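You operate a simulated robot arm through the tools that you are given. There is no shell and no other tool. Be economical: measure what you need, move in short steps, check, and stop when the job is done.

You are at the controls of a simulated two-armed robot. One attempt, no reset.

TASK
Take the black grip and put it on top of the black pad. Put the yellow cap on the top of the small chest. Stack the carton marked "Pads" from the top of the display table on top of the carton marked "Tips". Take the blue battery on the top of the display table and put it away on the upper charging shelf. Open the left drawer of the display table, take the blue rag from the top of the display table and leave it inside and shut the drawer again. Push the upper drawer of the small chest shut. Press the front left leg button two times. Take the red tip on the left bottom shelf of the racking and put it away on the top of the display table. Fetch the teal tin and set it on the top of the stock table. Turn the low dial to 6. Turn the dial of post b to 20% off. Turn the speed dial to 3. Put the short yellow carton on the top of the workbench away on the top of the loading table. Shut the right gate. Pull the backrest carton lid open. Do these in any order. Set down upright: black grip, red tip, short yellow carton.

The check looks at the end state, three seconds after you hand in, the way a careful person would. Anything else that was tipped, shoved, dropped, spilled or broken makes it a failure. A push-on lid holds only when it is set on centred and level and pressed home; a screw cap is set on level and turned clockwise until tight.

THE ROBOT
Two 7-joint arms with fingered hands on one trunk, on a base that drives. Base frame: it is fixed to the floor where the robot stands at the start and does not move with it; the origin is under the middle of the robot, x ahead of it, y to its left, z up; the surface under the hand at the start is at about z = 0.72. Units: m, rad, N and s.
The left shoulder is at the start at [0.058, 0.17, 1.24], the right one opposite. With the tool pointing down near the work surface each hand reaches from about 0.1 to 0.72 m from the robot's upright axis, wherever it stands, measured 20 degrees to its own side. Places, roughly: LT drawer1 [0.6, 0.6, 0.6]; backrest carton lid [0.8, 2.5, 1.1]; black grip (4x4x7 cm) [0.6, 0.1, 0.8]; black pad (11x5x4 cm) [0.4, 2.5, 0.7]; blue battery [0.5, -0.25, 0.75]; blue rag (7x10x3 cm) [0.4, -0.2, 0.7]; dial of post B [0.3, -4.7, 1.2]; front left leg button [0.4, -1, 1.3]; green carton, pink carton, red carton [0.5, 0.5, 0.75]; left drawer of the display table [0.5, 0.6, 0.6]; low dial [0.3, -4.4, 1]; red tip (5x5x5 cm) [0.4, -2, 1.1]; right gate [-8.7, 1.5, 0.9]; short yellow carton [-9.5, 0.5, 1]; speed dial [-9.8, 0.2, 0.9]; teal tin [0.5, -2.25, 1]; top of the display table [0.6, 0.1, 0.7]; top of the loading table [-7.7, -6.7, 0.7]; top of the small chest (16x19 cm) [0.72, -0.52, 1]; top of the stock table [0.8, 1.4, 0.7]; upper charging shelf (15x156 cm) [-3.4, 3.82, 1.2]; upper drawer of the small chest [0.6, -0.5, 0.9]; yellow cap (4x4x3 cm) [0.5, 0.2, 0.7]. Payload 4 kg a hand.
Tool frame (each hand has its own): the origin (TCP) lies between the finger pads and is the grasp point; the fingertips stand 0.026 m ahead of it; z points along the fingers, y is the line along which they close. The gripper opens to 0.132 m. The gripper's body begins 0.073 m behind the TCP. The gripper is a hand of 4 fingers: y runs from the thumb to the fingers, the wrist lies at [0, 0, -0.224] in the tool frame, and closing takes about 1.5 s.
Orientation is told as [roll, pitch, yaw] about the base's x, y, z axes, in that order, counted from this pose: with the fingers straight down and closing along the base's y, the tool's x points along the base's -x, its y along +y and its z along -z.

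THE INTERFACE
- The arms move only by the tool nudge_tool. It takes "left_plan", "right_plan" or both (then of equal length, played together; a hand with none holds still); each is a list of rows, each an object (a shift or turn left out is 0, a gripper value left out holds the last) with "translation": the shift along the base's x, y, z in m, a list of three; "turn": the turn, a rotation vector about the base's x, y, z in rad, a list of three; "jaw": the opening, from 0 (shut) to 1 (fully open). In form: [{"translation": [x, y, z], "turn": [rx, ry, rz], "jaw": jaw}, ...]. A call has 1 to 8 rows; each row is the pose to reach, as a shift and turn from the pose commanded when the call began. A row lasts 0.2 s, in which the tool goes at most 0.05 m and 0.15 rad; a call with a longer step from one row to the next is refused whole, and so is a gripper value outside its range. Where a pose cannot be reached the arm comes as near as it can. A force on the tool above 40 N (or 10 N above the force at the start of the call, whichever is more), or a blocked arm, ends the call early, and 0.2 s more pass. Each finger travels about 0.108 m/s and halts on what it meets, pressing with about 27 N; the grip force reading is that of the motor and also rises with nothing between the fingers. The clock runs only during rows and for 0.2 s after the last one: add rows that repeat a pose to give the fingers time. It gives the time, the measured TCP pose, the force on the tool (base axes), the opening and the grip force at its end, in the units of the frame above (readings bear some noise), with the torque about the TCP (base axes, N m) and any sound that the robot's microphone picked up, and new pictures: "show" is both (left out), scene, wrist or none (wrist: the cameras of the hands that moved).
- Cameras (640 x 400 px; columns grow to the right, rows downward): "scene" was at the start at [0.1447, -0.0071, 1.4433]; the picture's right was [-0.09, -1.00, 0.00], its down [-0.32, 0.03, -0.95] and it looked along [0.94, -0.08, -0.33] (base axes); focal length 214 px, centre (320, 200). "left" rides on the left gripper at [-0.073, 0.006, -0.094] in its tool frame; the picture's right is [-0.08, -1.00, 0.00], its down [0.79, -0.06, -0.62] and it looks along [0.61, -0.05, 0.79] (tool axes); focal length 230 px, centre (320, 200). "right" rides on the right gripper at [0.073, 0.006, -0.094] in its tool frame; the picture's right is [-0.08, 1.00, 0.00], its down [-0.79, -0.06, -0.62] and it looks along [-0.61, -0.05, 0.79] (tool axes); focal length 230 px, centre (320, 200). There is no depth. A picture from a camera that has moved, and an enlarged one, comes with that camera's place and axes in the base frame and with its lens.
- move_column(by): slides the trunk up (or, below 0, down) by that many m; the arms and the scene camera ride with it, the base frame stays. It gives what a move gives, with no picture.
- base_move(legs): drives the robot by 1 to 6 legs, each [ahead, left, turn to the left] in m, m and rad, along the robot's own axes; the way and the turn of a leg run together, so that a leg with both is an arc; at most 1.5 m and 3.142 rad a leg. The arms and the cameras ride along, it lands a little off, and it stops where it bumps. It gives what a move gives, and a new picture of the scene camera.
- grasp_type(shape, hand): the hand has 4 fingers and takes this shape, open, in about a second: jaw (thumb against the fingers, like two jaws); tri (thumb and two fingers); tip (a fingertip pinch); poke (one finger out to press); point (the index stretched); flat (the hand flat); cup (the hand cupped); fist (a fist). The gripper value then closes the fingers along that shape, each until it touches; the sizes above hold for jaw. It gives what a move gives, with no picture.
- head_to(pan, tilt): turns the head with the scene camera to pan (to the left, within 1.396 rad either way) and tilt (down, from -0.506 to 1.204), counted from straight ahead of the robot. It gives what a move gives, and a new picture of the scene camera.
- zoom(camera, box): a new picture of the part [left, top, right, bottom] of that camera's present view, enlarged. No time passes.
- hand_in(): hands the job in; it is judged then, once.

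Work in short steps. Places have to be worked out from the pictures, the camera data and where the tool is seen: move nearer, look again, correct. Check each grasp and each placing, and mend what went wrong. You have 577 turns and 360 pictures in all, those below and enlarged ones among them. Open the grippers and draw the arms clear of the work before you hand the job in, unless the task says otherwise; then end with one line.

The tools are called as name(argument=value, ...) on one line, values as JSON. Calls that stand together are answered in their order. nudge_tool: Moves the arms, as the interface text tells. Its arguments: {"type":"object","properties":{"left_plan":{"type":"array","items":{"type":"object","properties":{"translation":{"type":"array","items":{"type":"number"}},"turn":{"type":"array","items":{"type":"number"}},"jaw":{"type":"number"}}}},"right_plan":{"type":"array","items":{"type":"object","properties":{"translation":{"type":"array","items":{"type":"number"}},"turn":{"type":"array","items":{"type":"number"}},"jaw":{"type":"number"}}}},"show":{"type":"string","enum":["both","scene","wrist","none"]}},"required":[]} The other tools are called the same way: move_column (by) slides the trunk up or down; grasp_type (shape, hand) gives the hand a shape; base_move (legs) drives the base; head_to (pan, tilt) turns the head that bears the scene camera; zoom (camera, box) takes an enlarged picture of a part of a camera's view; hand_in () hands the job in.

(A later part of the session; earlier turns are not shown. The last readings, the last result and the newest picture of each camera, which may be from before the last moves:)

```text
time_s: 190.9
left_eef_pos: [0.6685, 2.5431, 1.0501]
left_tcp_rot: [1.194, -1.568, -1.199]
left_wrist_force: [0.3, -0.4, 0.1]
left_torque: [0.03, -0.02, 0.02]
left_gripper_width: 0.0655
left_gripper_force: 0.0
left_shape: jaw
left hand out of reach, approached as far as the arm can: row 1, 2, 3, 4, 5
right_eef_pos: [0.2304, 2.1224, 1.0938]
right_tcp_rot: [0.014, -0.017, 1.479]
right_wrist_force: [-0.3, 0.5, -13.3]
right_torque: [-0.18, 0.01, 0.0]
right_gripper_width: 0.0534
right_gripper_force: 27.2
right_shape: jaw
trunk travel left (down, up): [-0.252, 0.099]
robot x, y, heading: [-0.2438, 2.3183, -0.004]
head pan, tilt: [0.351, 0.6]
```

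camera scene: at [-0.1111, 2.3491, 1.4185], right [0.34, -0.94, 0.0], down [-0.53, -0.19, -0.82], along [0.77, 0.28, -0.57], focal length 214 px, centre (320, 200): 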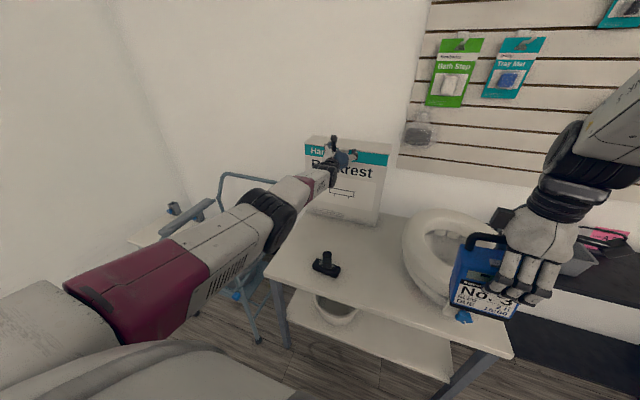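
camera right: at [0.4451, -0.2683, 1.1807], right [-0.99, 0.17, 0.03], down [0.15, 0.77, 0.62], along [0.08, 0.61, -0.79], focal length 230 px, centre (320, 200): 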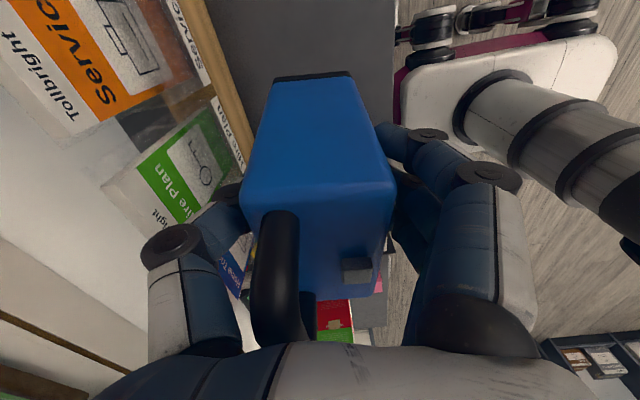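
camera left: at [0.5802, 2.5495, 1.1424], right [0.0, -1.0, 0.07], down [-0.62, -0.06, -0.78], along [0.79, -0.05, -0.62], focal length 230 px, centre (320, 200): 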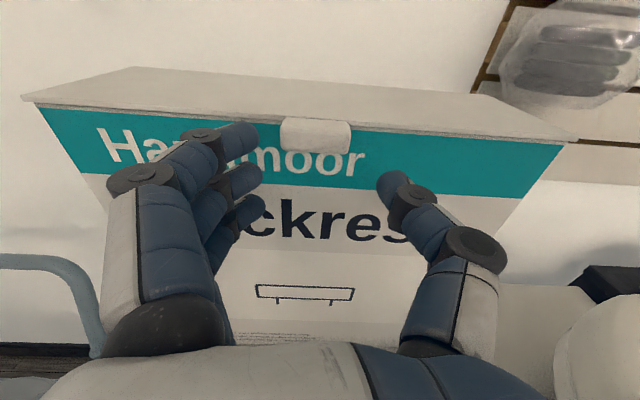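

The forward-pointing pose only exists near full stretch. Use trunk height and the base for positioning instead.

move_column(by=0.025)

nudge_tool(left_plan=[{"translation": [0, 0.0, 0]}], show="wrist")

```text
time_s: 191.6
left_eef_pos: [0.6654, 2.5412, 1.0767]
left_tcp_rot: [1.164, -1.567, -1.168]
left_wrist_force: [0.4, -0.1, -0.3]
left_torque: [-0.01, -0.01, 0.0]
left_gripper_width: 0.0657
left_gripper_force: 0.0
left_shape: jaw
right_eef_pos: [0.2342, 2.1155, 1.1242]
right_tcp_rot: [0.014, -0.086, 1.441]
right_wrist_force: [0.2, 0.5, -13.6]
right_torque: [-0.22, 0.06, -0.02]
right_gripper_width: 0.0533
right_gripper_force: 27.2
right_shape: jaw
trunk travel left (down, up): [-0.277, 0.074]
robot x, y, heading: [-0.2505, 2.3202, -0.004]
head pan, tilt: [0.351, 0.6]
```

```text
time_s: 192.0
left_eef_pos: [0.6653, 2.5415, 1.0792]
left_tcp_rot: [1.527, -1.569, -1.531]
left_wrist_force: [0.7, -0.8, 0.9]
left_torque: [-0.01, 0.06, 0.04]
left_gripper_width: 0.0653
left_gripper_force: 0.1
left_shape: jaw
right_eef_pos: [0.233, 2.1139, 1.1224]
right_tcp_rot: [0.019, -0.086, 1.441]
right_wrist_force: [0.7, -0.3, -13.1]
right_torque: [-0.21, 0.06, 0.02]
right_gripper_width: 0.0532
right_gripper_force: 26.9
right_shape: jaw
trunk travel left (down, up): [-0.277, 0.074]
robot x, y, heading: [-0.2517, 2.3177, -0.004]
head pan, tilt: [0.351, 0.6]
camera left: at [0.5727, 2.5468, 1.1526], right [0.0, -1.0, 0.08], down [-0.62, -0.06, -0.78], along [0.79, -0.05, -0.61], focal length 230 px, centre (320, 200)
```

left: 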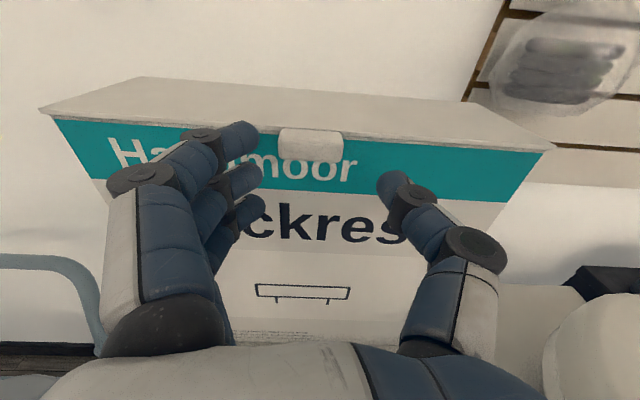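

z matches now. Drive forward 4.7 cm, left 0.5 cm.

base_move(legs=[[0.047, 0.005, 0]])

zoom(camera="left", box=[0, 0, 640, 400])

```text
time_s: 193.0
left_eef_pos: [0.7086, 2.5464, 1.0788]
left_tcp_rot: [2.12, -1.567, -2.122]
left_wrist_force: [-0.3, 0.6, 0.9]
left_torque: [-0.02, -0.01, 0.03]
left_gripper_width: 0.066
left_gripper_force: 0.0
left_shape: jaw
right_eef_pos: [0.2772, 2.1192, 1.1202]
right_tcp_rot: [0.025, -0.092, 1.434]
right_wrist_force: [0.2, 0.4, -13.5]
right_torque: [-0.21, 0.03, 0.0]
right_gripper_width: 0.0533
right_gripper_force: 27.0
right_shape: jaw
trunk travel left (down, up): [-0.277, 0.074]
robot x, y, heading: [-0.2036, 2.3224, -0.002]
head pan, tilt: [0.351, 0.6]
stopped in leg 1: the force on the tool passed its limit at 130 N (the readings are from after the stop); the commanded pose is now the measured one
camera scene: at [-0.0747, 2.3541, 1.4441], right [0.34, -0.94, 0.0], down [-0.53, -0.19, -0.82], along [0.77, 0.28, -0.57], focal length 214 px, centre (320, 200)
```

scene: 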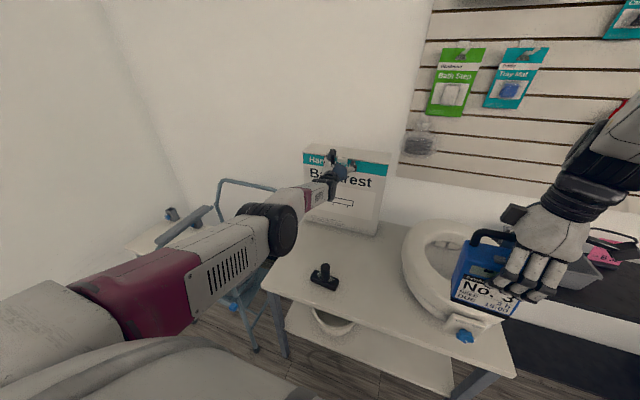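

```text
1.00 times, centred on (320, 200) of left (not enlarged: the box is as wide or as high as the picture)
camera zoom: at [0.6156, 2.5523, 1.1517], right [0.0, -1.0, 0.07], down [-0.62, -0.06, -0.79], along [0.79, -0.05, -0.61], focal length 230 px, centre (320, 200)
```

zoom: 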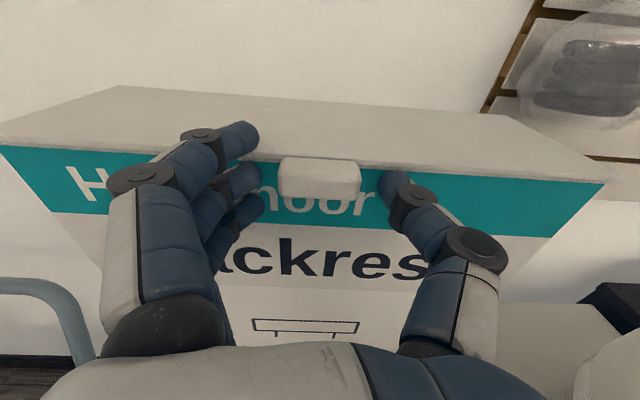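

Tips touched the carton face. The tab sits between thumb and middle finger; close.

nudge_tool(left_plan=[{"jaw": 0.35}, {"jaw": 0.2}, {"jaw": 0.1}, {"jaw": 0.1}], show="wrist")

```text
time_s: 194.0
left_eef_pos: [0.7091, 2.5438, 1.0775]
left_tcp_rot: [1.946, -1.568, -1.951]
left_wrist_force: [-1.4, -11.0, -0.5]
left_torque: [-0.03, 0.0, 0.16]
left_gripper_width: 0.0176
left_gripper_force: 27.1
left_shape: jaw
right_eef_pos: [0.2776, 2.1159, 1.1202]
right_tcp_rot: [0.024, -0.093, 1.434]
right_wrist_force: [0.9, -0.4, -13.3]
right_torque: [-0.2, 0.01, 0.03]
right_gripper_width: 0.0535
right_gripper_force: 26.9
right_shape: jaw
trunk travel left (down, up): [-0.277, 0.074]
robot x, y, heading: [-0.2034, 2.3236, -0.0]
head pan, tilt: [0.351, 0.6]
camera left: at [0.6157, 2.549, 1.152], right [-0.01, -1.0, 0.07], down [-0.62, -0.05, -0.79], along [0.79, -0.05, -0.61], focal length 230 px, centre (320, 200)
```

left: 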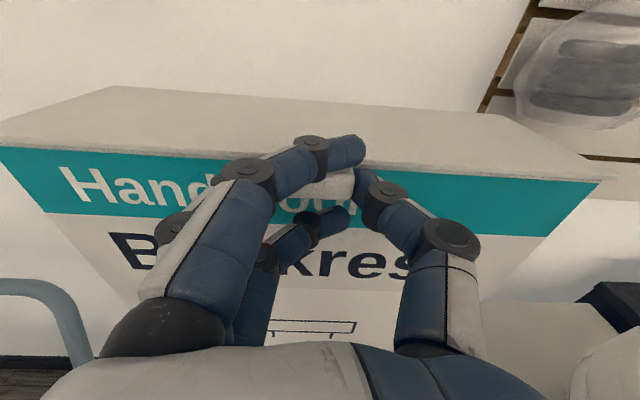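

Tab is pinched. Begin lifting along the arc.

nudge_tool(left_plan=[{"translation": [0.001, 0, 0.017]}, {"translation": [0.004, 0, 0.034]}, {"translation": [0.01, 0, 0.05]}, {"translation": [0.017, 0, 0.065]}], show="wrist")

```text
time_s: 195.0
left_eef_pos: [0.7229, 2.5418, 1.1405]
left_tcp_rot: [0.469, -1.563, -0.474]
left_wrist_force: [-10.3, -19.9, -9.7]
left_torque: [-0.17, 1.96, -0.27]
left_gripper_width: 0.0187
left_gripper_force: 27.1
left_shape: jaw
left hand out of reach, approached as far as the arm can: row 2, 4
right_eef_pos: [0.2772, 2.1166, 1.1197]
right_tcp_rot: [0.02, -0.094, 1.435]
right_wrist_force: [-0.9, -0.6, -12.5]
right_torque: [-0.22, 0.03, 0.0]
right_gripper_width: 0.0533
right_gripper_force: 27.0
right_shape: jaw
trunk travel left (down, up): [-0.277, 0.074]
robot x, y, heading: [-0.2028, 2.3244, 0.004]
head pan, tilt: [0.351, 0.6]
camera left: at [0.6301, 2.5489, 1.2146], right [-0.01, -1.0, 0.07], down [-0.62, -0.06, -0.78], along [0.78, -0.05, -0.62], focal length 230 px, centre (320, 200)
```

left: 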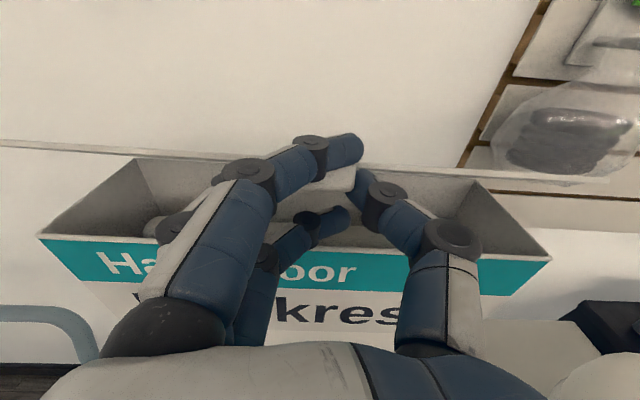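

The lid is opening. Continue the arc.

nudge_tool(left_plan=[{"translation": [0.01, 0, 0.014]}, {"translation": [0.021, 0, 0.027]}, {"translation": [0.034, 0, 0.038]}, {"translation": [0.048, 0, 0.048]}], show="wrist")

```text
time_s: 196.0
left_eef_pos: [0.7327, 2.5444, 1.1823]
left_tcp_rot: [1.707, -1.568, -1.708]
left_wrist_force: [7.3, -9.3, -7.4]
left_torque: [0.03, 0.16, -0.05]
left_gripper_width: 0.0147
left_gripper_force: 26.9
left_shape: jaw
left hand out of reach, approached as far as the arm can: row 1, 2, 3, 4
right_eef_pos: [0.2799, 2.1188, 1.1196]
right_tcp_rot: [0.024, -0.093, 1.434]
right_wrist_force: [-0.5, -0.2, -13.7]
right_torque: [-0.21, 0.08, 0.03]
right_gripper_width: 0.0533
right_gripper_force: 27.4
right_shape: jaw
trunk travel left (down, up): [-0.277, 0.074]
robot x, y, heading: [-0.2037, 2.323, -0.001]
head pan, tilt: [0.351, 0.6]
camera left: at [0.6397, 2.5501, 1.2547], right [0.0, -1.0, 0.07], down [-0.62, -0.06, -0.79], along [0.79, -0.05, -0.61], focal length 230 px, centre (320, 200)
```

left: 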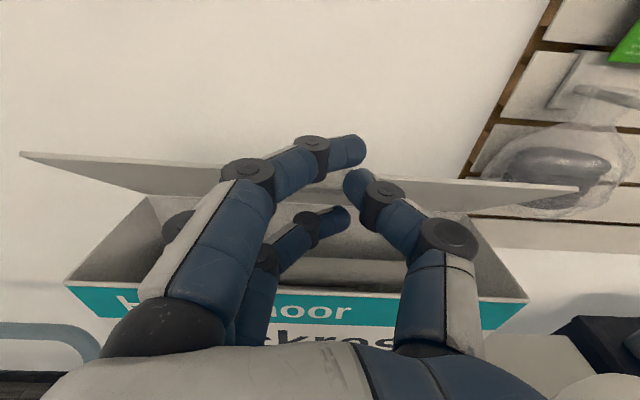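

Drive the base forward 6 cm to push the lid further back.

base_move(legs=[[0.06, 0, 0]])

zoom(camera="left", box=[0, 0, 640, 400])

```text
time_s: 197.1
left_eef_pos: [0.7925, 2.5398, 1.202]
left_tcp_rot: [3.089, -1.534, -3.095]
left_wrist_force: [-2.3, -5.5, 5.7]
left_torque: [-0.05, -0.01, 0.23]
left_gripper_width: 0.0163
left_gripper_force: 26.8
left_shape: jaw
right_eef_pos: [0.3366, 2.1166, 1.1194]
right_tcp_rot: [0.025, -0.095, 1.432]
right_wrist_force: [-1.3, 0.1, -12.7]
right_torque: [-0.18, 0.03, 0.03]
right_gripper_width: 0.0532
right_gripper_force: 27.2
right_shape: jaw
trunk travel left (down, up): [-0.277, 0.074]
robot x, y, heading: [-0.1427, 2.3211, 0.001]
head pan, tilt: [0.351, 0.6]
stopped in leg 1: the force on the tool passed its limit at 41 N (the readings are from after the stop); the commanded pose is now the measured one
camera scene: at [-0.015, 2.3528, 1.444], right [0.34, -0.94, 0.0], down [-0.53, -0.19, -0.82], along [0.77, 0.28, -0.57], focal length 214 px, centre (320, 200)
```

scene: 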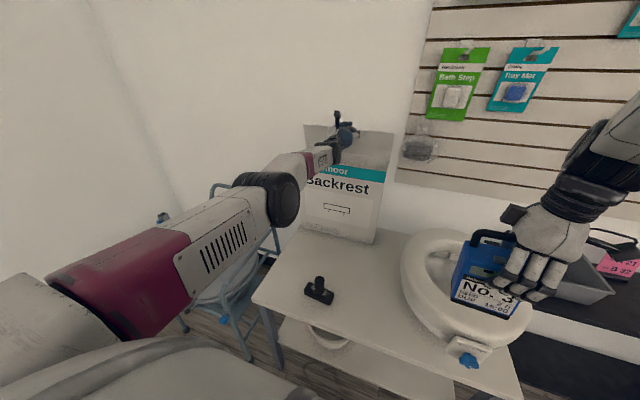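

```text
1.00 times, centred on (320, 200) of left (not enlarged: the box is as wide or as high as the picture)
camera zoom: at [0.696, 2.5463, 1.2719], right [-0.01, -1.0, 0.08], down [-0.59, -0.06, -0.81], along [0.81, -0.05, -0.59], focal length 230 px, centre (320, 200)
```

zoom: 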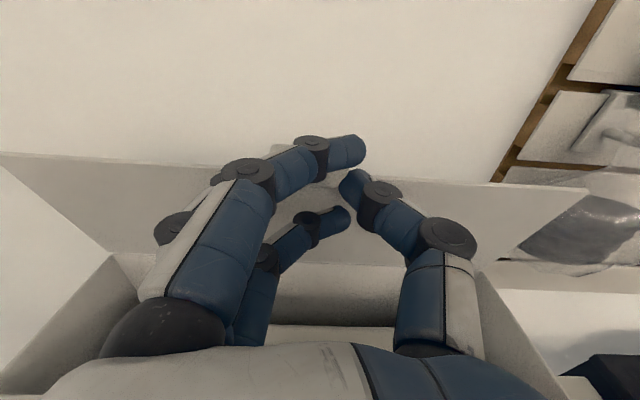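

zoom(camera="scene", box=[280, 90, 420, 250])

```text
2.50 times, centred on (350, 170) of scene
camera zoom: at [-0.015, 2.3528, 1.444], right [0.34, -0.94, 0.0], down [-0.53, -0.19, -0.82], along [0.77, 0.28, -0.57], focal length 536 px, centre (245, 275)
```

zoom: 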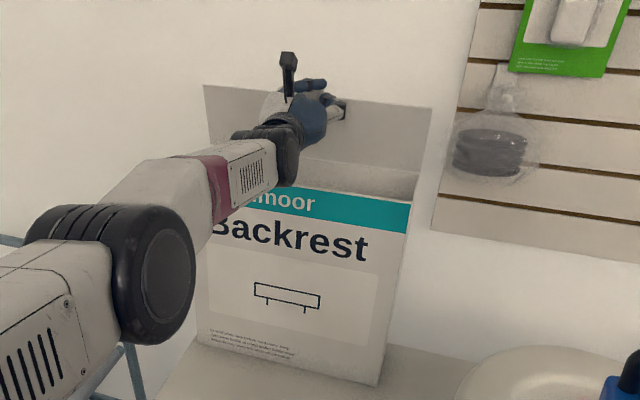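

Lid stands near upright. Open the fingers and push a bit further back.

nudge_tool(left_plan=[{"jaw": 0.25}, {"jaw": 0.4}, {"jaw": 0.5}], show="wrist")

```text
time_s: 197.9
left_eef_pos: [0.791, 2.5437, 1.1984]
left_tcp_rot: [3.109, -1.541, -3.111]
left_wrist_force: [-0.3, 0.6, 0.5]
left_torque: [-0.02, -0.01, 0.0]
left_gripper_width: 0.0652
left_gripper_force: 0.1
left_shape: jaw
right_eef_pos: [0.3379, 2.1189, 1.1215]
right_tcp_rot: [0.023, -0.094, 1.432]
right_wrist_force: [0.7, -0.1, -13.1]
right_torque: [-0.21, 0.03, -0.01]
right_gripper_width: 0.0533
right_gripper_force: 27.1
right_shape: jaw
trunk travel left (down, up): [-0.277, 0.074]
robot x, y, heading: [-0.1419, 2.3261, -0.001]
head pan, tilt: [0.351, 0.6]
camera left: at [0.6967, 2.5497, 1.2688], right [0.0, -1.0, 0.08], down [-0.59, -0.06, -0.8], along [0.81, -0.05, -0.59], focal length 230 px, centre (320, 200)
```

left: 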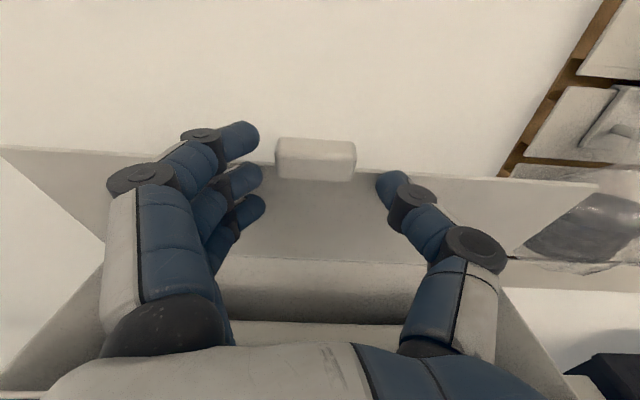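

base_move(legs=[[0.04, 0, 0]])

zoom(camera="left", box=[0, 0, 640, 400])

```text
time_s: 198.8
left_eef_pos: [0.8343, 2.542, 1.1977]
left_tcp_rot: [3.095, -1.541, -3.096]
left_wrist_force: [0.2, 0.4, -0.4]
left_torque: [-0.02, -0.06, -0.02]
left_gripper_width: 0.0653
left_gripper_force: 0.2
left_shape: jaw
right_eef_pos: [0.3789, 2.1175, 1.1193]
right_tcp_rot: [0.026, -0.092, 1.432]
right_wrist_force: [0.5, -0.4, -13.2]
right_torque: [-0.23, 0.06, 0.0]
right_gripper_width: 0.0532
right_gripper_force: 27.2
right_shape: jaw
trunk travel left (down, up): [-0.277, 0.074]
robot x, y, heading: [-0.1029, 2.3231, -0.0]
head pan, tilt: [0.351, 0.6]
camera scene: at [0.0277, 2.3536, 1.4439], right [0.34, -0.94, 0.0], down [-0.53, -0.19, -0.82], along [0.77, 0.28, -0.57], focal length 214 px, centre (320, 200)
```

scene: 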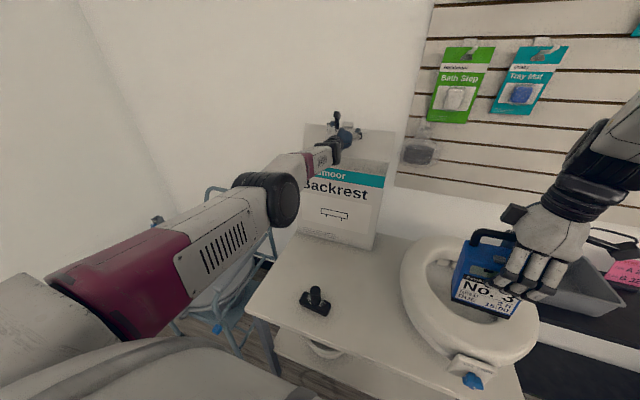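

```text
1.00 times, centred on (320, 200) of left (not enlarged: the box is as wide or as high as the picture)
camera zoom: at [0.7385, 2.5484, 1.2688], right [0.0, -1.0, 0.08], down [-0.59, -0.06, -0.8], along [0.81, -0.05, -0.59], focal length 230 px, centre (320, 200)
```

zoom: 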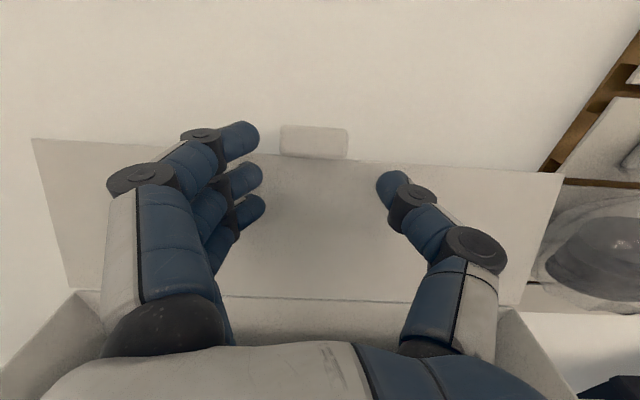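

The lid has swung past upright. Withdraw straight back.

base_move(legs=[[-0.3, 0, 0]])

zoom(camera="scene", box=[270, 80, 430, 250])

```text
time_s: 200.8
left_eef_pos: [0.533, 2.5409, 1.2]
left_tcp_rot: [3.097, -1.539, -3.103]
left_wrist_force: [0.0, 0.0, 0.4]
left_torque: [0.02, 0.01, 0.0]
left_gripper_width: 0.0651
left_gripper_force: 0.1
left_shape: jaw
right_eef_pos: [0.078, 2.1165, 1.1201]
right_tcp_rot: [0.023, -0.096, 1.432]
right_wrist_force: [0.2, 0.2, -12.6]
right_torque: [-0.18, 0.08, 0.01]
right_gripper_width: 0.0534
right_gripper_force: 27.2
right_shape: jaw
trunk travel left (down, up): [-0.277, 0.074]
robot x, y, heading: [-0.4044, 2.3232, -0.007]
head pan, tilt: [0.351, 0.6]
camera scene: at [-0.2743, 2.354, 1.4441], right [0.34, -0.94, 0.0], down [-0.53, -0.19, -0.82], along [0.78, 0.28, -0.57], focal length 214 px, centre (320, 200)
```

scene: 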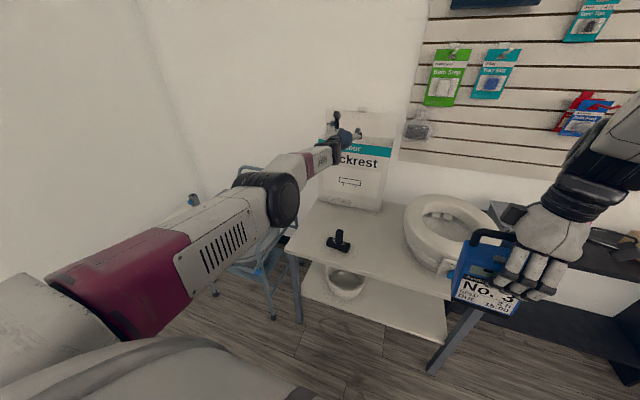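

```text
2.35 times, centred on (350, 165) of scene
camera zoom: at [-0.2743, 2.354, 1.4441], right [0.34, -0.94, 0.0], down [-0.53, -0.19, -0.82], along [0.78, 0.28, -0.57], focal length 505 px, centre (249, 282)
```

zoom: 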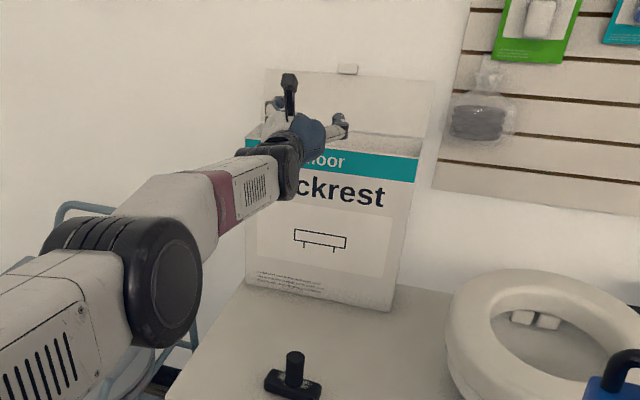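

Lid is open. Bring the left hand back to pointing down, closer to the body.

nudge_tool(left_plan=[{"turn": [0, 0.14, 0], "translation": [-0.02, 0, 0]}, {"turn": [0, 0.28, 0], "translation": [-0.04, 0, 0]}, {"turn": [0, 0.42, 0], "translation": [-0.07, 0, 0]}, {"turn": [0, 0.56, 0], "translation": [-0.1, 0, 0]}, {"turn": [0, 0.7, 0], "translation": [-0.13, 0, 0]}, {"turn": [0, 0.84, 0], "translation": [-0.16, 0, 0]}, {"turn": [0, 0.98, 0], "translation": [-0.19, 0, 0]}, {"turn": [0, 1.12, 0], "translation": [-0.22, 0, 0]}], show="none")

nudge_tool(left_plan=[{"turn": [0, 0.14, 0], "translation": [-0.03, 0, 0]}, {"turn": [0, 0.28, 0], "translation": [-0.06, 0, 0]}, {"turn": [0, 0.42, 0], "translation": [-0.09, 0, 0]}, {"turn": [0, 0.48, 0], "translation": [-0.12, 0, 0]}], show="none")

move_column(by=-0.025)

base_move(legs=[[-0.3, 0, 0], [0, 0, 1.57]])

```text
time_s: 202.6
left_eef_pos: [0.3138, 2.542, 1.1995]
left_tcp_rot: [-0.003, -0.48, -0.002]
left_wrist_force: [-0.2, 0.6, -0.8]
left_torque: [0.0, -0.03, 0.03]
left_gripper_width: 0.0658
left_gripper_force: 0.2
left_shape: jaw
left hand out of reach, approached as far as the arm can: row 1
right_eef_pos: [0.0783, 2.1171, 1.121]
right_tcp_rot: [0.022, -0.093, 1.43]
right_wrist_force: [-0.6, 1.2, -12.7]
right_torque: [-0.21, 0.03, 0.01]
right_gripper_width: 0.0533
right_gripper_force: 26.4
right_shape: jaw
trunk travel left (down, up): [-0.277, 0.074]
robot x, y, heading: [-0.4005, 2.3214, 0.0]
head pan, tilt: [0.351, 0.6]
```

```text
time_s: 203.6
left_eef_pos: [0.1914, 2.5418, 1.2004]
left_tcp_rot: [-0.004, -0.001, -0.001]
left_wrist_force: [-0.6, -0.6, 0.0]
left_torque: [0.01, 0.0, 0.03]
left_gripper_width: 0.0656
left_gripper_force: 0.0
left_shape: jaw
right_eef_pos: [0.0764, 2.1176, 1.12]
right_tcp_rot: [0.025, -0.093, 1.43]
right_wrist_force: [-0.1, 0.3, -13.5]
right_torque: [-0.2, 0.0, -0.02]
right_gripper_width: 0.0535
right_gripper_force: 27.2
right_shape: jaw
trunk travel left (down, up): [-0.277, 0.074]
robot x, y, heading: [-0.4058, 2.3241, -0.005]
head pan, tilt: [0.351, 0.6]
```

```text
time_s: 204.3
left_eef_pos: [0.1913, 2.5415, 1.1749]
left_tcp_rot: [-0.003, -0.005, 0.0]
left_wrist_force: [-0.4, 0.1, -0.4]
left_torque: [0.02, 0.0, 0.0]
left_gripper_width: 0.0659
left_gripper_force: 0.0
left_shape: jaw
right_eef_pos: [0.0777, 2.107, 1.0964]
right_tcp_rot: [0.038, -0.152, 1.385]
right_wrist_force: [-0.3, 0.2, -12.3]
right_torque: [-0.25, 0.05, 0.0]
right_gripper_width: 0.0533
right_gripper_force: 26.9
right_shape: jaw
trunk travel left (down, up): [-0.252, 0.099]
robot x, y, heading: [-0.4024, 2.3215, -0.002]
head pan, tilt: [0.351, 0.6]
```

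```text
time_s: 210.2
left_eef_pos: [-0.9096, 2.9248, 1.1739]
left_tcp_rot: [-0.005, -0.003, 1.551]
left_wrist_force: [0.5, 0.6, 0.3]
left_torque: [0.04, 0.01, 0.01]
left_gripper_width: 0.0657
left_gripper_force: 0.0
left_shape: jaw
right_eef_pos: [-0.4803, 2.8033, 1.0962]
right_tcp_rot: [0.035, -0.158, 2.942]
right_wrist_force: [0.1, 0.5, -13.1]
right_torque: [-0.05, -0.22, 0.02]
right_gripper_width: 0.0528
right_gripper_force: 26.8
right_shape: jaw
trunk travel left (down, up): [-0.252, 0.099]
robot x, y, heading: [-0.7019, 2.3255, 1.546]
head pan, tilt: [0.351, 0.6]
camera scene: at [-0.7285, 2.4605, 1.4185], right [0.95, 0.32, 0.0], down [0.18, -0.54, -0.82], along [-0.27, 0.78, -0.57], focal length 214 px, centre (320, 200)
```

scene: 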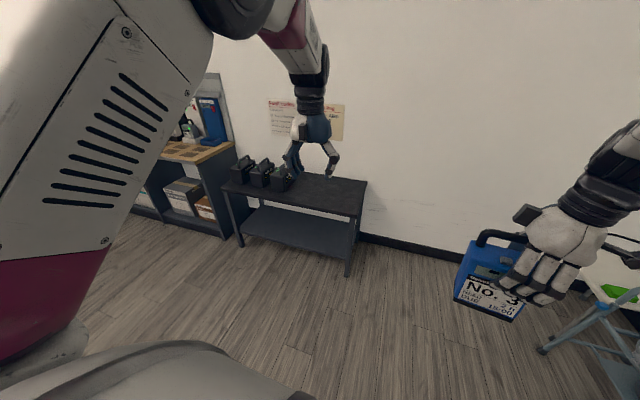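

Look left for the charging shelf.

head_to(pan=1.1, tilt=0.35)

```text
time_s: 211.2
left_eef_pos: [-0.9091, 2.9259, 1.1747]
left_tcp_rot: [-0.003, -0.003, 1.55]
left_wrist_force: [0.4, -0.5, 0.0]
left_torque: [0.0, 0.01, -0.03]
left_gripper_width: 0.0659
left_gripper_force: 0.1
left_shape: jaw
right_eef_pos: [-0.4793, 2.801, 1.0978]
right_tcp_rot: [0.034, -0.164, 2.937]
right_wrist_force: [-0.1, -0.4, -13.5]
right_torque: [-0.05, -0.27, -0.03]
right_gripper_width: 0.0531
right_gripper_force: 26.8
right_shape: jaw
trunk travel left (down, up): [-0.252, 0.099]
robot x, y, heading: [-0.7015, 2.3252, 1.548]
head pan, tilt: [1.1, 0.351]
camera scene: at [-0.7817, 2.4211, 1.4413], right [0.47, 0.88, 0.0], down [0.3, -0.16, -0.94], along [-0.83, 0.45, -0.34], focal length 214 px, centre (320, 200)
```

scene: 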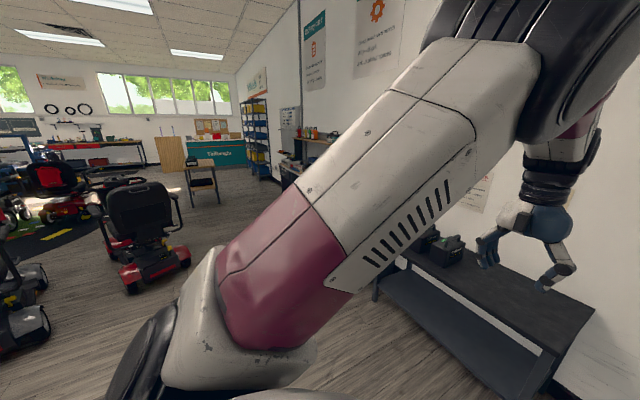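

Path along the wall is clear. Drive left 1.5 m and look.

base_move(legs=[[0, 1.5, 0.024]])

head_to(pan=0.6, tilt=0.3)

```text
time_s: 224.6
left_eef_pos: [-2.4442, 2.9144, 1.1737]
left_tcp_rot: [-0.004, -0.003, 1.594]
left_wrist_force: [-0.8, 0.1, 1.0]
left_torque: [0.02, 0.01, 0.01]
left_gripper_width: 0.0659
left_gripper_force: 0.1
left_shape: jaw
right_eef_pos: [-2.0099, 2.8116, 1.0981]
right_tcp_rot: [0.034, -0.165, 2.984]
right_wrist_force: [0.0, -0.6, -12.8]
right_torque: [-0.06, -0.22, 0.01]
right_gripper_width: 0.053
right_gripper_force: 26.8
right_shape: jaw
trunk travel left (down, up): [-0.252, 0.099]
robot x, y, heading: [-2.21, 2.3246, 1.596]
head pan, tilt: [1.1, 0.351]
camera scene: at [-2.2941, 2.4169, 1.4414], right [0.43, 0.9, 0.0], down [0.31, -0.15, -0.94], along [-0.85, 0.41, -0.34], focal length 214 px, centre (320, 200)
```

scene: 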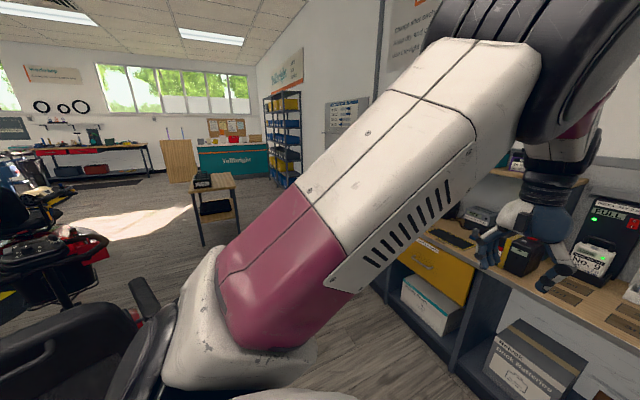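

```text
time_s: 225.5
left_eef_pos: [-2.4429, 2.9144, 1.1741]
left_tcp_rot: [-0.003, -0.004, 1.595]
left_wrist_force: [-0.6, 0.2, 0.1]
left_torque: [-0.01, -0.03, 0.01]
left_gripper_width: 0.0658
left_gripper_force: 0.1
left_shape: jaw
right_eef_pos: [-2.0102, 2.8118, 1.0978]
right_tcp_rot: [0.035, -0.166, 2.982]
right_wrist_force: [0.1, -0.1, -13.4]
right_torque: [-0.01, -0.27, 0.01]
right_gripper_width: 0.0528
right_gripper_force: 27.4
right_shape: jaw
trunk travel left (down, up): [-0.252, 0.099]
robot x, y, heading: [-2.2114, 2.3243, 1.591]
head pan, tilt: [0.6, 0.3]
camera scene: at [-2.2648, 2.4523, 1.446], right [0.81, 0.58, 0.0], down [0.17, -0.24, -0.96], along [-0.56, 0.77, -0.3], focal length 214 px, centre (320, 200)
```

scene: 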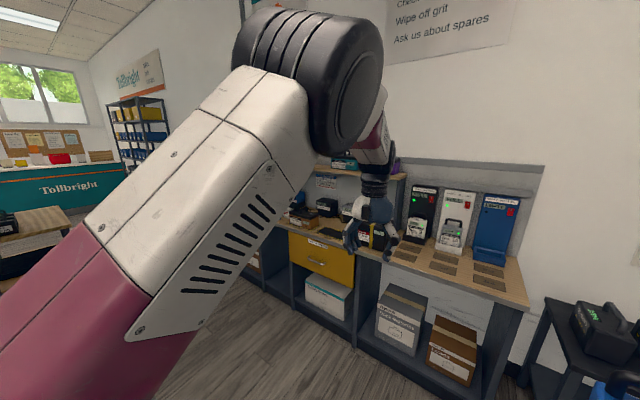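

A scooter seat is near on the left-back; go forward 0.25 m, then left 0.9 m.

base_move(legs=[[0.25, 0, -0.02], [0, 0.9, 0]])

head_to(pan=0.0, tilt=0.35)

```text
time_s: 235.2
left_eef_pos: [-3.3358, 3.1591, 1.1747]
left_tcp_rot: [-0.004, -0.003, 1.587]
left_wrist_force: [0.0, 0.2, -1.0]
left_torque: [-0.02, 0.02, 0.02]
left_gripper_width: 0.0659
left_gripper_force: 0.0
left_shape: jaw
right_eef_pos: [-2.9023, 3.0513, 1.097]
right_tcp_rot: [0.035, -0.166, 2.972]
right_wrist_force: [0.2, 0.0, -12.4]
right_torque: [-0.06, -0.25, 0.02]
right_gripper_width: 0.053
right_gripper_force: 27.2
right_shape: jaw
trunk travel left (down, up): [-0.252, 0.099]
robot x, y, heading: [-3.1041, 2.5664, 1.583]
head pan, tilt: [0.6, 0.3]
camera scene: at [-3.1605, 2.6946, 1.446], right [0.82, 0.58, 0.0], down [0.17, -0.24, -0.96], along [-0.55, 0.78, -0.3], focal length 214 px, centre (320, 200)
```

scene: 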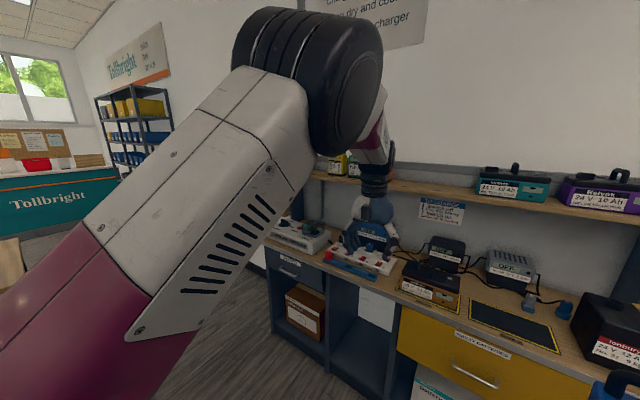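

```text
time_s: 236.2
left_eef_pos: [-3.336, 3.1569, 1.1745]
left_tcp_rot: [-0.004, -0.003, 1.586]
left_wrist_force: [0.2, 0.4, 0.5]
left_torque: [0.0, 0.01, -0.03]
left_gripper_width: 0.0657
left_gripper_force: 0.1
left_shape: jaw
right_eef_pos: [-2.9015, 3.0512, 1.0962]
right_tcp_rot: [0.034, -0.166, 2.972]
right_wrist_force: [-0.5, -0.2, -12.8]
right_torque: [-0.05, -0.23, 0.02]
right_gripper_width: 0.0527
right_gripper_force: 26.7
right_shape: jaw
trunk travel left (down, up): [-0.252, 0.099]
robot x, y, heading: [-3.1053, 2.5684, 1.587]
head pan, tilt: [0.0, 0.351]
camera scene: at [-3.108, 2.7113, 1.4413], right [1.0, 0.01, 0.0], down [0.0, -0.34, -0.94], along [-0.01, 0.94, -0.34], focal length 214 px, centre (320, 200)
```

scene: 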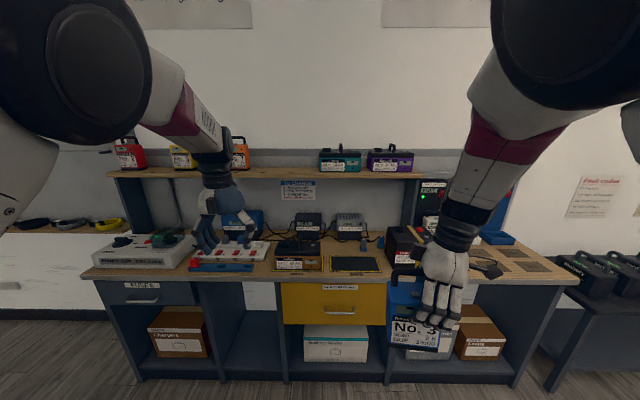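

Upper shelf has a free gap at x≈−3.43…−3.12 (z≈1.19). Retract the left arm first, then shift left.

nudge_tool(left_plan=[{"translation": [0, -0.04, 0]}, {"translation": [0, -0.08, 0]}, {"translation": [0, -0.12, 0]}, {"translation": [0, -0.16, -0.01]}, {"translation": [0, -0.2, -0.03]}, {"translation": [0, -0.24, -0.06]}], right_plan=[{"translation": [0, 0.03, 0.03]}, {"translation": [0, 0.06, 0.06]}, {"translation": [0, 0.09, 0.09]}, {"translation": [0, 0.1, 0.12]}, {"translation": [0, 0.1, 0.16]}, {"translation": [0, 0.1, 0.2]}], show="none")

base_move(legs=[[0, 0.36, -0.015]])

```text
time_s: 237.6
left_eef_pos: [-3.3358, 2.9234, 1.1108]
left_tcp_rot: [-0.085, -0.004, 1.603]
left_wrist_force: [-1.1, -0.1, 0.5]
left_torque: [-0.01, 0.0, -0.01]
left_gripper_width: 0.066
left_gripper_force: 0.1
left_shape: jaw
left hand out of reach, approached as far as the arm can: row 6
right_eef_pos: [-2.8963, 3.1496, 1.3012]
right_tcp_rot: [0.037, -0.178, 2.966]
right_wrist_force: [-0.2, 0.5, -13.3]
right_torque: [-0.05, -0.25, -0.03]
right_gripper_width: 0.0529
right_gripper_force: 27.1
right_shape: jaw
trunk travel left (down, up): [-0.252, 0.099]
robot x, y, heading: [-3.1041, 2.5629, 1.585]
head pan, tilt: [0.0, 0.351]
```

```text
time_s: 241.3
left_eef_pos: [-3.6895, 2.9256, 1.1125]
left_tcp_rot: [-0.083, -0.003, 1.588]
left_wrist_force: [0.4, 0.2, 0.2]
left_torque: [0.01, -0.01, -0.02]
left_gripper_width: 0.0658
left_gripper_force: 0.0
left_shape: jaw
right_eef_pos: [-3.2476, 3.1446, 1.2989]
right_tcp_rot: [0.036, -0.176, 2.947]
right_wrist_force: [0.0, 0.3, -12.3]
right_torque: [-0.05, -0.25, -0.04]
right_gripper_width: 0.0528
right_gripper_force: 27.0
right_shape: jaw
trunk travel left (down, up): [-0.252, 0.099]
robot x, y, heading: [-3.4656, 2.5641, 1.565]
head pan, tilt: [0.0, 0.351]
camera scene: at [-3.4669, 2.7093, 1.4413], right [1.0, 0.0, 0.0], down [0.0, -0.34, -0.94], along [0.0, 0.94, -0.34], focal length 214 px, centre (320, 200)
```

scene: 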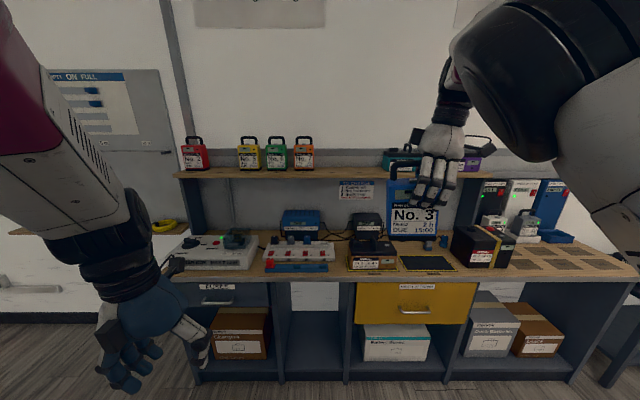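

Raise the trunk 8 cm, shift left 6 cm, then drive forward toward the bench.

move_column(by=0.08)

base_move(legs=[[0, 0.065, 0], [0.42, 0, 0]])

nudge_tool(right_plan=[{"translation": [0, 0.03, 0], "turn": [0, -0.09, 0.09]}, {"translation": [0, 0.06, 0], "turn": [0, -0.179, 0.18]}], show="both")

```text
time_s: 242.5
left_eef_pos: [-3.6914, 2.9257, 1.1912]
left_tcp_rot: [-0.082, -0.001, 1.59]
left_wrist_force: [-0.7, 0.9, -0.9]
left_torque: [0.0, 0.01, -0.01]
left_gripper_width: 0.0657
left_gripper_force: 0.0
left_shape: jaw
right_eef_pos: [-3.2374, 3.1462, 1.3833]
right_tcp_rot: [0.036, -0.198, 2.932]
right_wrist_force: [0.5, 0.4, -12.7]
right_torque: [-0.1, -0.26, -0.02]
right_gripper_width: 0.0529
right_gripper_force: 27.2
right_shape: jaw
trunk travel left (down, up): [-0.332, 0.019]
robot x, y, heading: [-3.4684, 2.5617, 1.565]
head pan, tilt: [0.0, 0.351]
```

```text
time_s: 245.9
left_eef_pos: [-3.7531, 3.3383, 1.1916]
left_tcp_rot: [-0.085, -0.001, 1.583]
left_wrist_force: [0.3, -0.2, -0.4]
left_torque: [-0.01, -0.01, 0.0]
left_gripper_width: 0.0656
left_gripper_force: 0.1
left_shape: jaw
right_eef_pos: [-3.2998, 3.5576, 1.3794]
right_tcp_rot: [0.04, -0.196, 2.925]
right_wrist_force: [-0.3, 0.2, -13.0]
right_torque: [-0.06, -0.26, -0.02]
right_gripper_width: 0.0529
right_gripper_force: 27.1
right_shape: jaw
trunk travel left (down, up): [-0.332, 0.019]
robot x, y, heading: [-3.5324, 2.9789, 1.561]
head pan, tilt: [0.0, 0.351]
camera scene: at [-3.5309, 3.1114, 1.5221], right [1.0, -0.01, 0.0], down [0.0, -0.34, -0.94], along [0.01, 0.94, -0.34], focal length 214 px, centre (320, 200)
```

scene: 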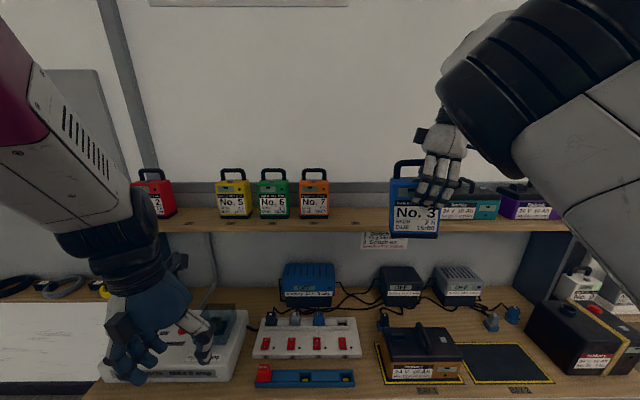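

```text
time_s: 246.5
left_eef_pos: [-3.7521, 3.3411, 1.1907]
left_tcp_rot: [-0.081, -0.001, 1.584]
left_wrist_force: [-0.7, 0.1, 1.0]
left_torque: [0.0, 0.02, 0.0]
left_gripper_width: 0.0659
left_gripper_force: 0.0
left_shape: jaw
right_eef_pos: [-3.2969, 3.6187, 1.3766]
right_tcp_rot: [0.023, -0.019, 3.107]
right_wrist_force: [-0.1, 1.5, -12.9]
right_torque: [-0.05, -0.17, -0.02]
right_gripper_width: 0.0523
right_gripper_force: 27.2
right_shape: jaw
trunk travel left (down, up): [-0.332, 0.019]
robot x, y, heading: [-3.5327, 2.9752, 1.565]
head pan, tilt: [0.0, 0.351]
camera scene: at [-3.5289, 3.1137, 1.5218], right [1.0, -0.01, 0.0], down [0.0, -0.35, -0.94], along [0.01, 0.94, -0.35], focal length 214 px, centre (320, 200)
camera right: at [-3.2224, 3.6127, 1.4691], right [-0.11, -0.99, 0.02], down [-0.77, 0.1, 0.63], along [-0.63, 0.05, -0.78], focal length 230 px, centre (320, 200)
```

scene: 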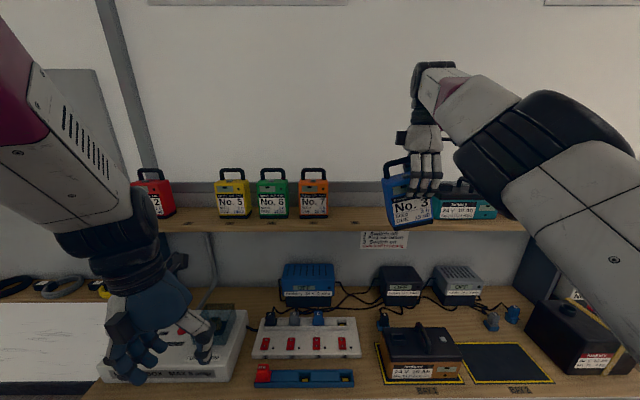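
right: 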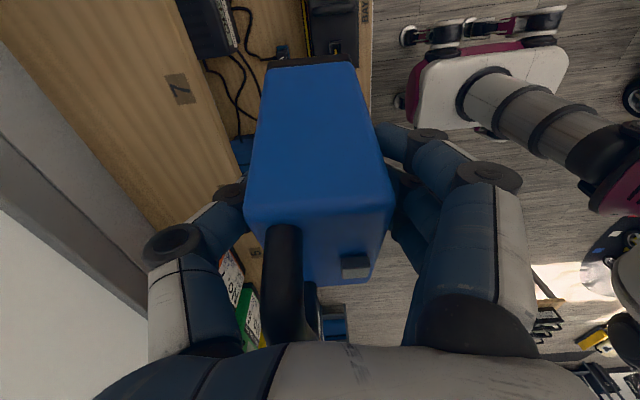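

The battery hangs level only with the earlier hand tilt; restore that tilt, shift 2 cm left, and drive forward 0.17 m.

nudge_tool(right_plan=[{"translation": [-0.01, 0, 0], "turn": [0, 0.08, 0]}, {"translation": [-0.02, 0, 0], "turn": [0, 0.165, 0]}], show="none")

base_move(legs=[[0.15, 0, 0]])

zoom(camera="scene", box=[280, 120, 520, 270])

```text
time_s: 247.1
left_eef_pos: [-3.7537, 3.3376, 1.1906]
left_tcp_rot: [-0.083, -0.001, 1.583]
left_wrist_force: [-0.2, -0.2, -0.4]
left_torque: [-0.01, 0.01, -0.01]
left_gripper_width: 0.066
left_gripper_force: 0.1
left_shape: jaw
right_eef_pos: [-3.3177, 3.6176, 1.3795]
right_tcp_rot: [0.021, -0.182, 3.107]
right_wrist_force: [1.1, 0.5, -12.4]
right_torque: [-0.03, -0.2, -0.01]
right_gripper_width: 0.0525
right_gripper_force: 27.0
right_shape: jaw
trunk travel left (down, up): [-0.332, 0.019]
robot x, y, heading: [-3.5298, 2.9745, 1.566]
head pan, tilt: [0.0, 0.351]
```

```text
time_s: 248.4
left_eef_pos: [-3.7503, 3.4897, 1.191]
left_tcp_rot: [-0.085, -0.002, 1.58]
left_wrist_force: [0.0, 0.5, -0.4]
left_torque: [-0.04, 0.02, 0.0]
left_gripper_width: 0.0657
left_gripper_force: 0.1
left_shape: jaw
right_eef_pos: [-3.3149, 3.7666, 1.3795]
right_tcp_rot: [0.026, -0.183, 3.106]
right_wrist_force: [-0.6, 0.7, -13.3]
right_torque: [-0.05, -0.2, 0.01]
right_gripper_width: 0.0524
right_gripper_force: 27.3
right_shape: jaw
trunk travel left (down, up): [-0.332, 0.019]
robot x, y, heading: [-3.5312, 3.1246, 1.56]
head pan, tilt: [0.0, 0.351]
camera scene: at [-3.5295, 3.2602, 1.5221], right [1.0, -0.01, 0.0], down [0.0, -0.34, -0.94], along [0.01, 0.94, -0.34], focal length 214 px, centre (320, 200)
```

scene: 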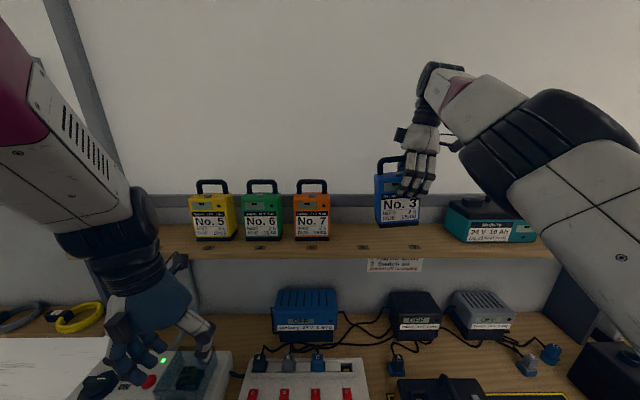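

```text
2.67 times, centred on (400, 195) of scene
camera zoom: at [-3.5295, 3.2602, 1.5221], right [1.0, -0.01, 0.0], down [0.0, -0.34, -0.94], along [0.01, 0.94, -0.34], focal length 572 px, centre (107, 213)
```

zoom: 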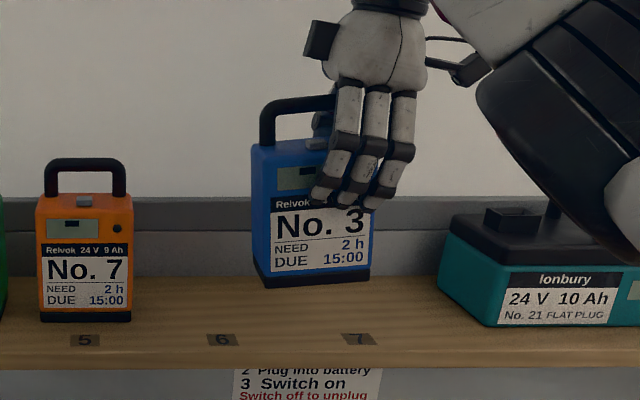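

Rotate yaw −0.17 to square the battery with its neighbours; shift base left 8 cm (slot 6) and 4 cm forward.

nudge_tool(right_plan=[{"turn": [0, 0, -0.09]}, {"turn": [0, 0, -0.17]}], show="none")

base_move(legs=[[0.0, 0.085, 0.005], [0.04, 0, 0]])

zoom(camera="scene", box=[280, 120, 520, 270])

```text
time_s: 249.0
left_eef_pos: [-3.7521, 3.4888, 1.1916]
left_tcp_rot: [-0.084, -0.001, 1.581]
left_wrist_force: [0.0, -0.3, 0.2]
left_torque: [-0.01, 0.0, 0.0]
left_gripper_width: 0.0657
left_gripper_force: 0.1
left_shape: jaw
right_eef_pos: [-3.3145, 3.766, 1.378]
right_tcp_rot: [0.027, -0.184, 2.933]
right_wrist_force: [-0.4, -0.3, -13.4]
right_torque: [-0.07, -0.26, -0.02]
right_gripper_width: 0.0527
right_gripper_force: 26.6
right_shape: jaw
trunk travel left (down, up): [-0.332, 0.019]
robot x, y, heading: [-3.5342, 3.1252, 1.563]
head pan, tilt: [0.0, 0.351]
```

```text
time_s: 250.9
left_eef_pos: [-3.8391, 3.5276, 1.1911]
left_tcp_rot: [-0.084, -0.002, 1.587]
left_wrist_force: [-0.3, 0.7, -0.3]
left_torque: [-0.03, 0.01, 0.01]
left_gripper_width: 0.0657
left_gripper_force: 0.1
left_shape: jaw
right_eef_pos: [-3.4047, 3.8061, 1.3803]
right_tcp_rot: [0.025, -0.182, 2.939]
right_wrist_force: [-0.5, -0.1, -13.3]
right_torque: [-0.06, -0.23, 0.02]
right_gripper_width: 0.0526
right_gripper_force: 27.2
right_shape: jaw
trunk travel left (down, up): [-0.332, 0.019]
robot x, y, heading: [-3.621, 3.1634, 1.569]
head pan, tilt: [0.0, 0.351]
camera scene: at [-3.6158, 3.3004, 1.5222], right [1.0, 0.0, 0.0], down [0.0, -0.34, -0.94], along [0.0, 0.94, -0.34], focal length 214 px, centre (320, 200)
```

scene: 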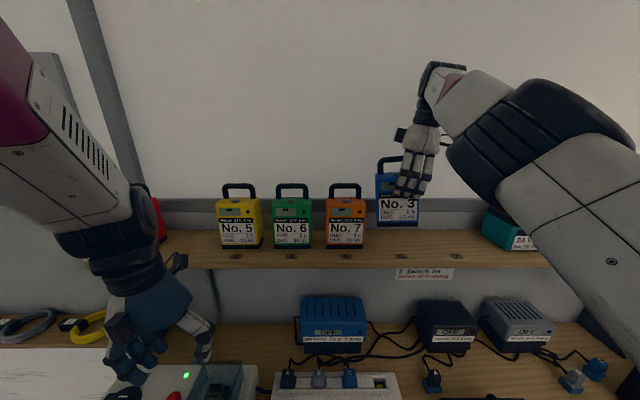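

```text
2.67 times, centred on (400, 195) of scene
camera zoom: at [-3.6158, 3.3004, 1.5222], right [1.0, 0.0, 0.0], down [0.0, -0.34, -0.94], along [0.0, 0.94, -0.34], focal length 572 px, centre (107, 213)
```

zoom: 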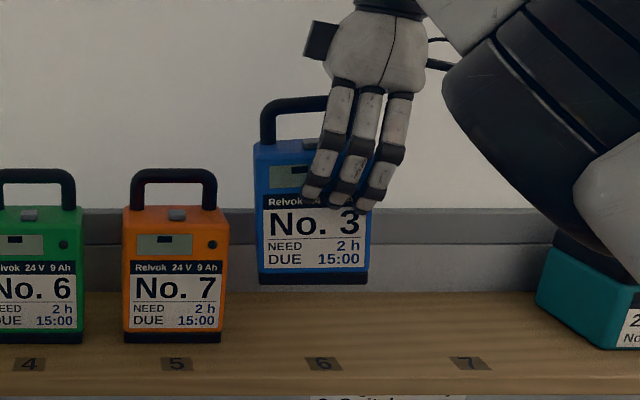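

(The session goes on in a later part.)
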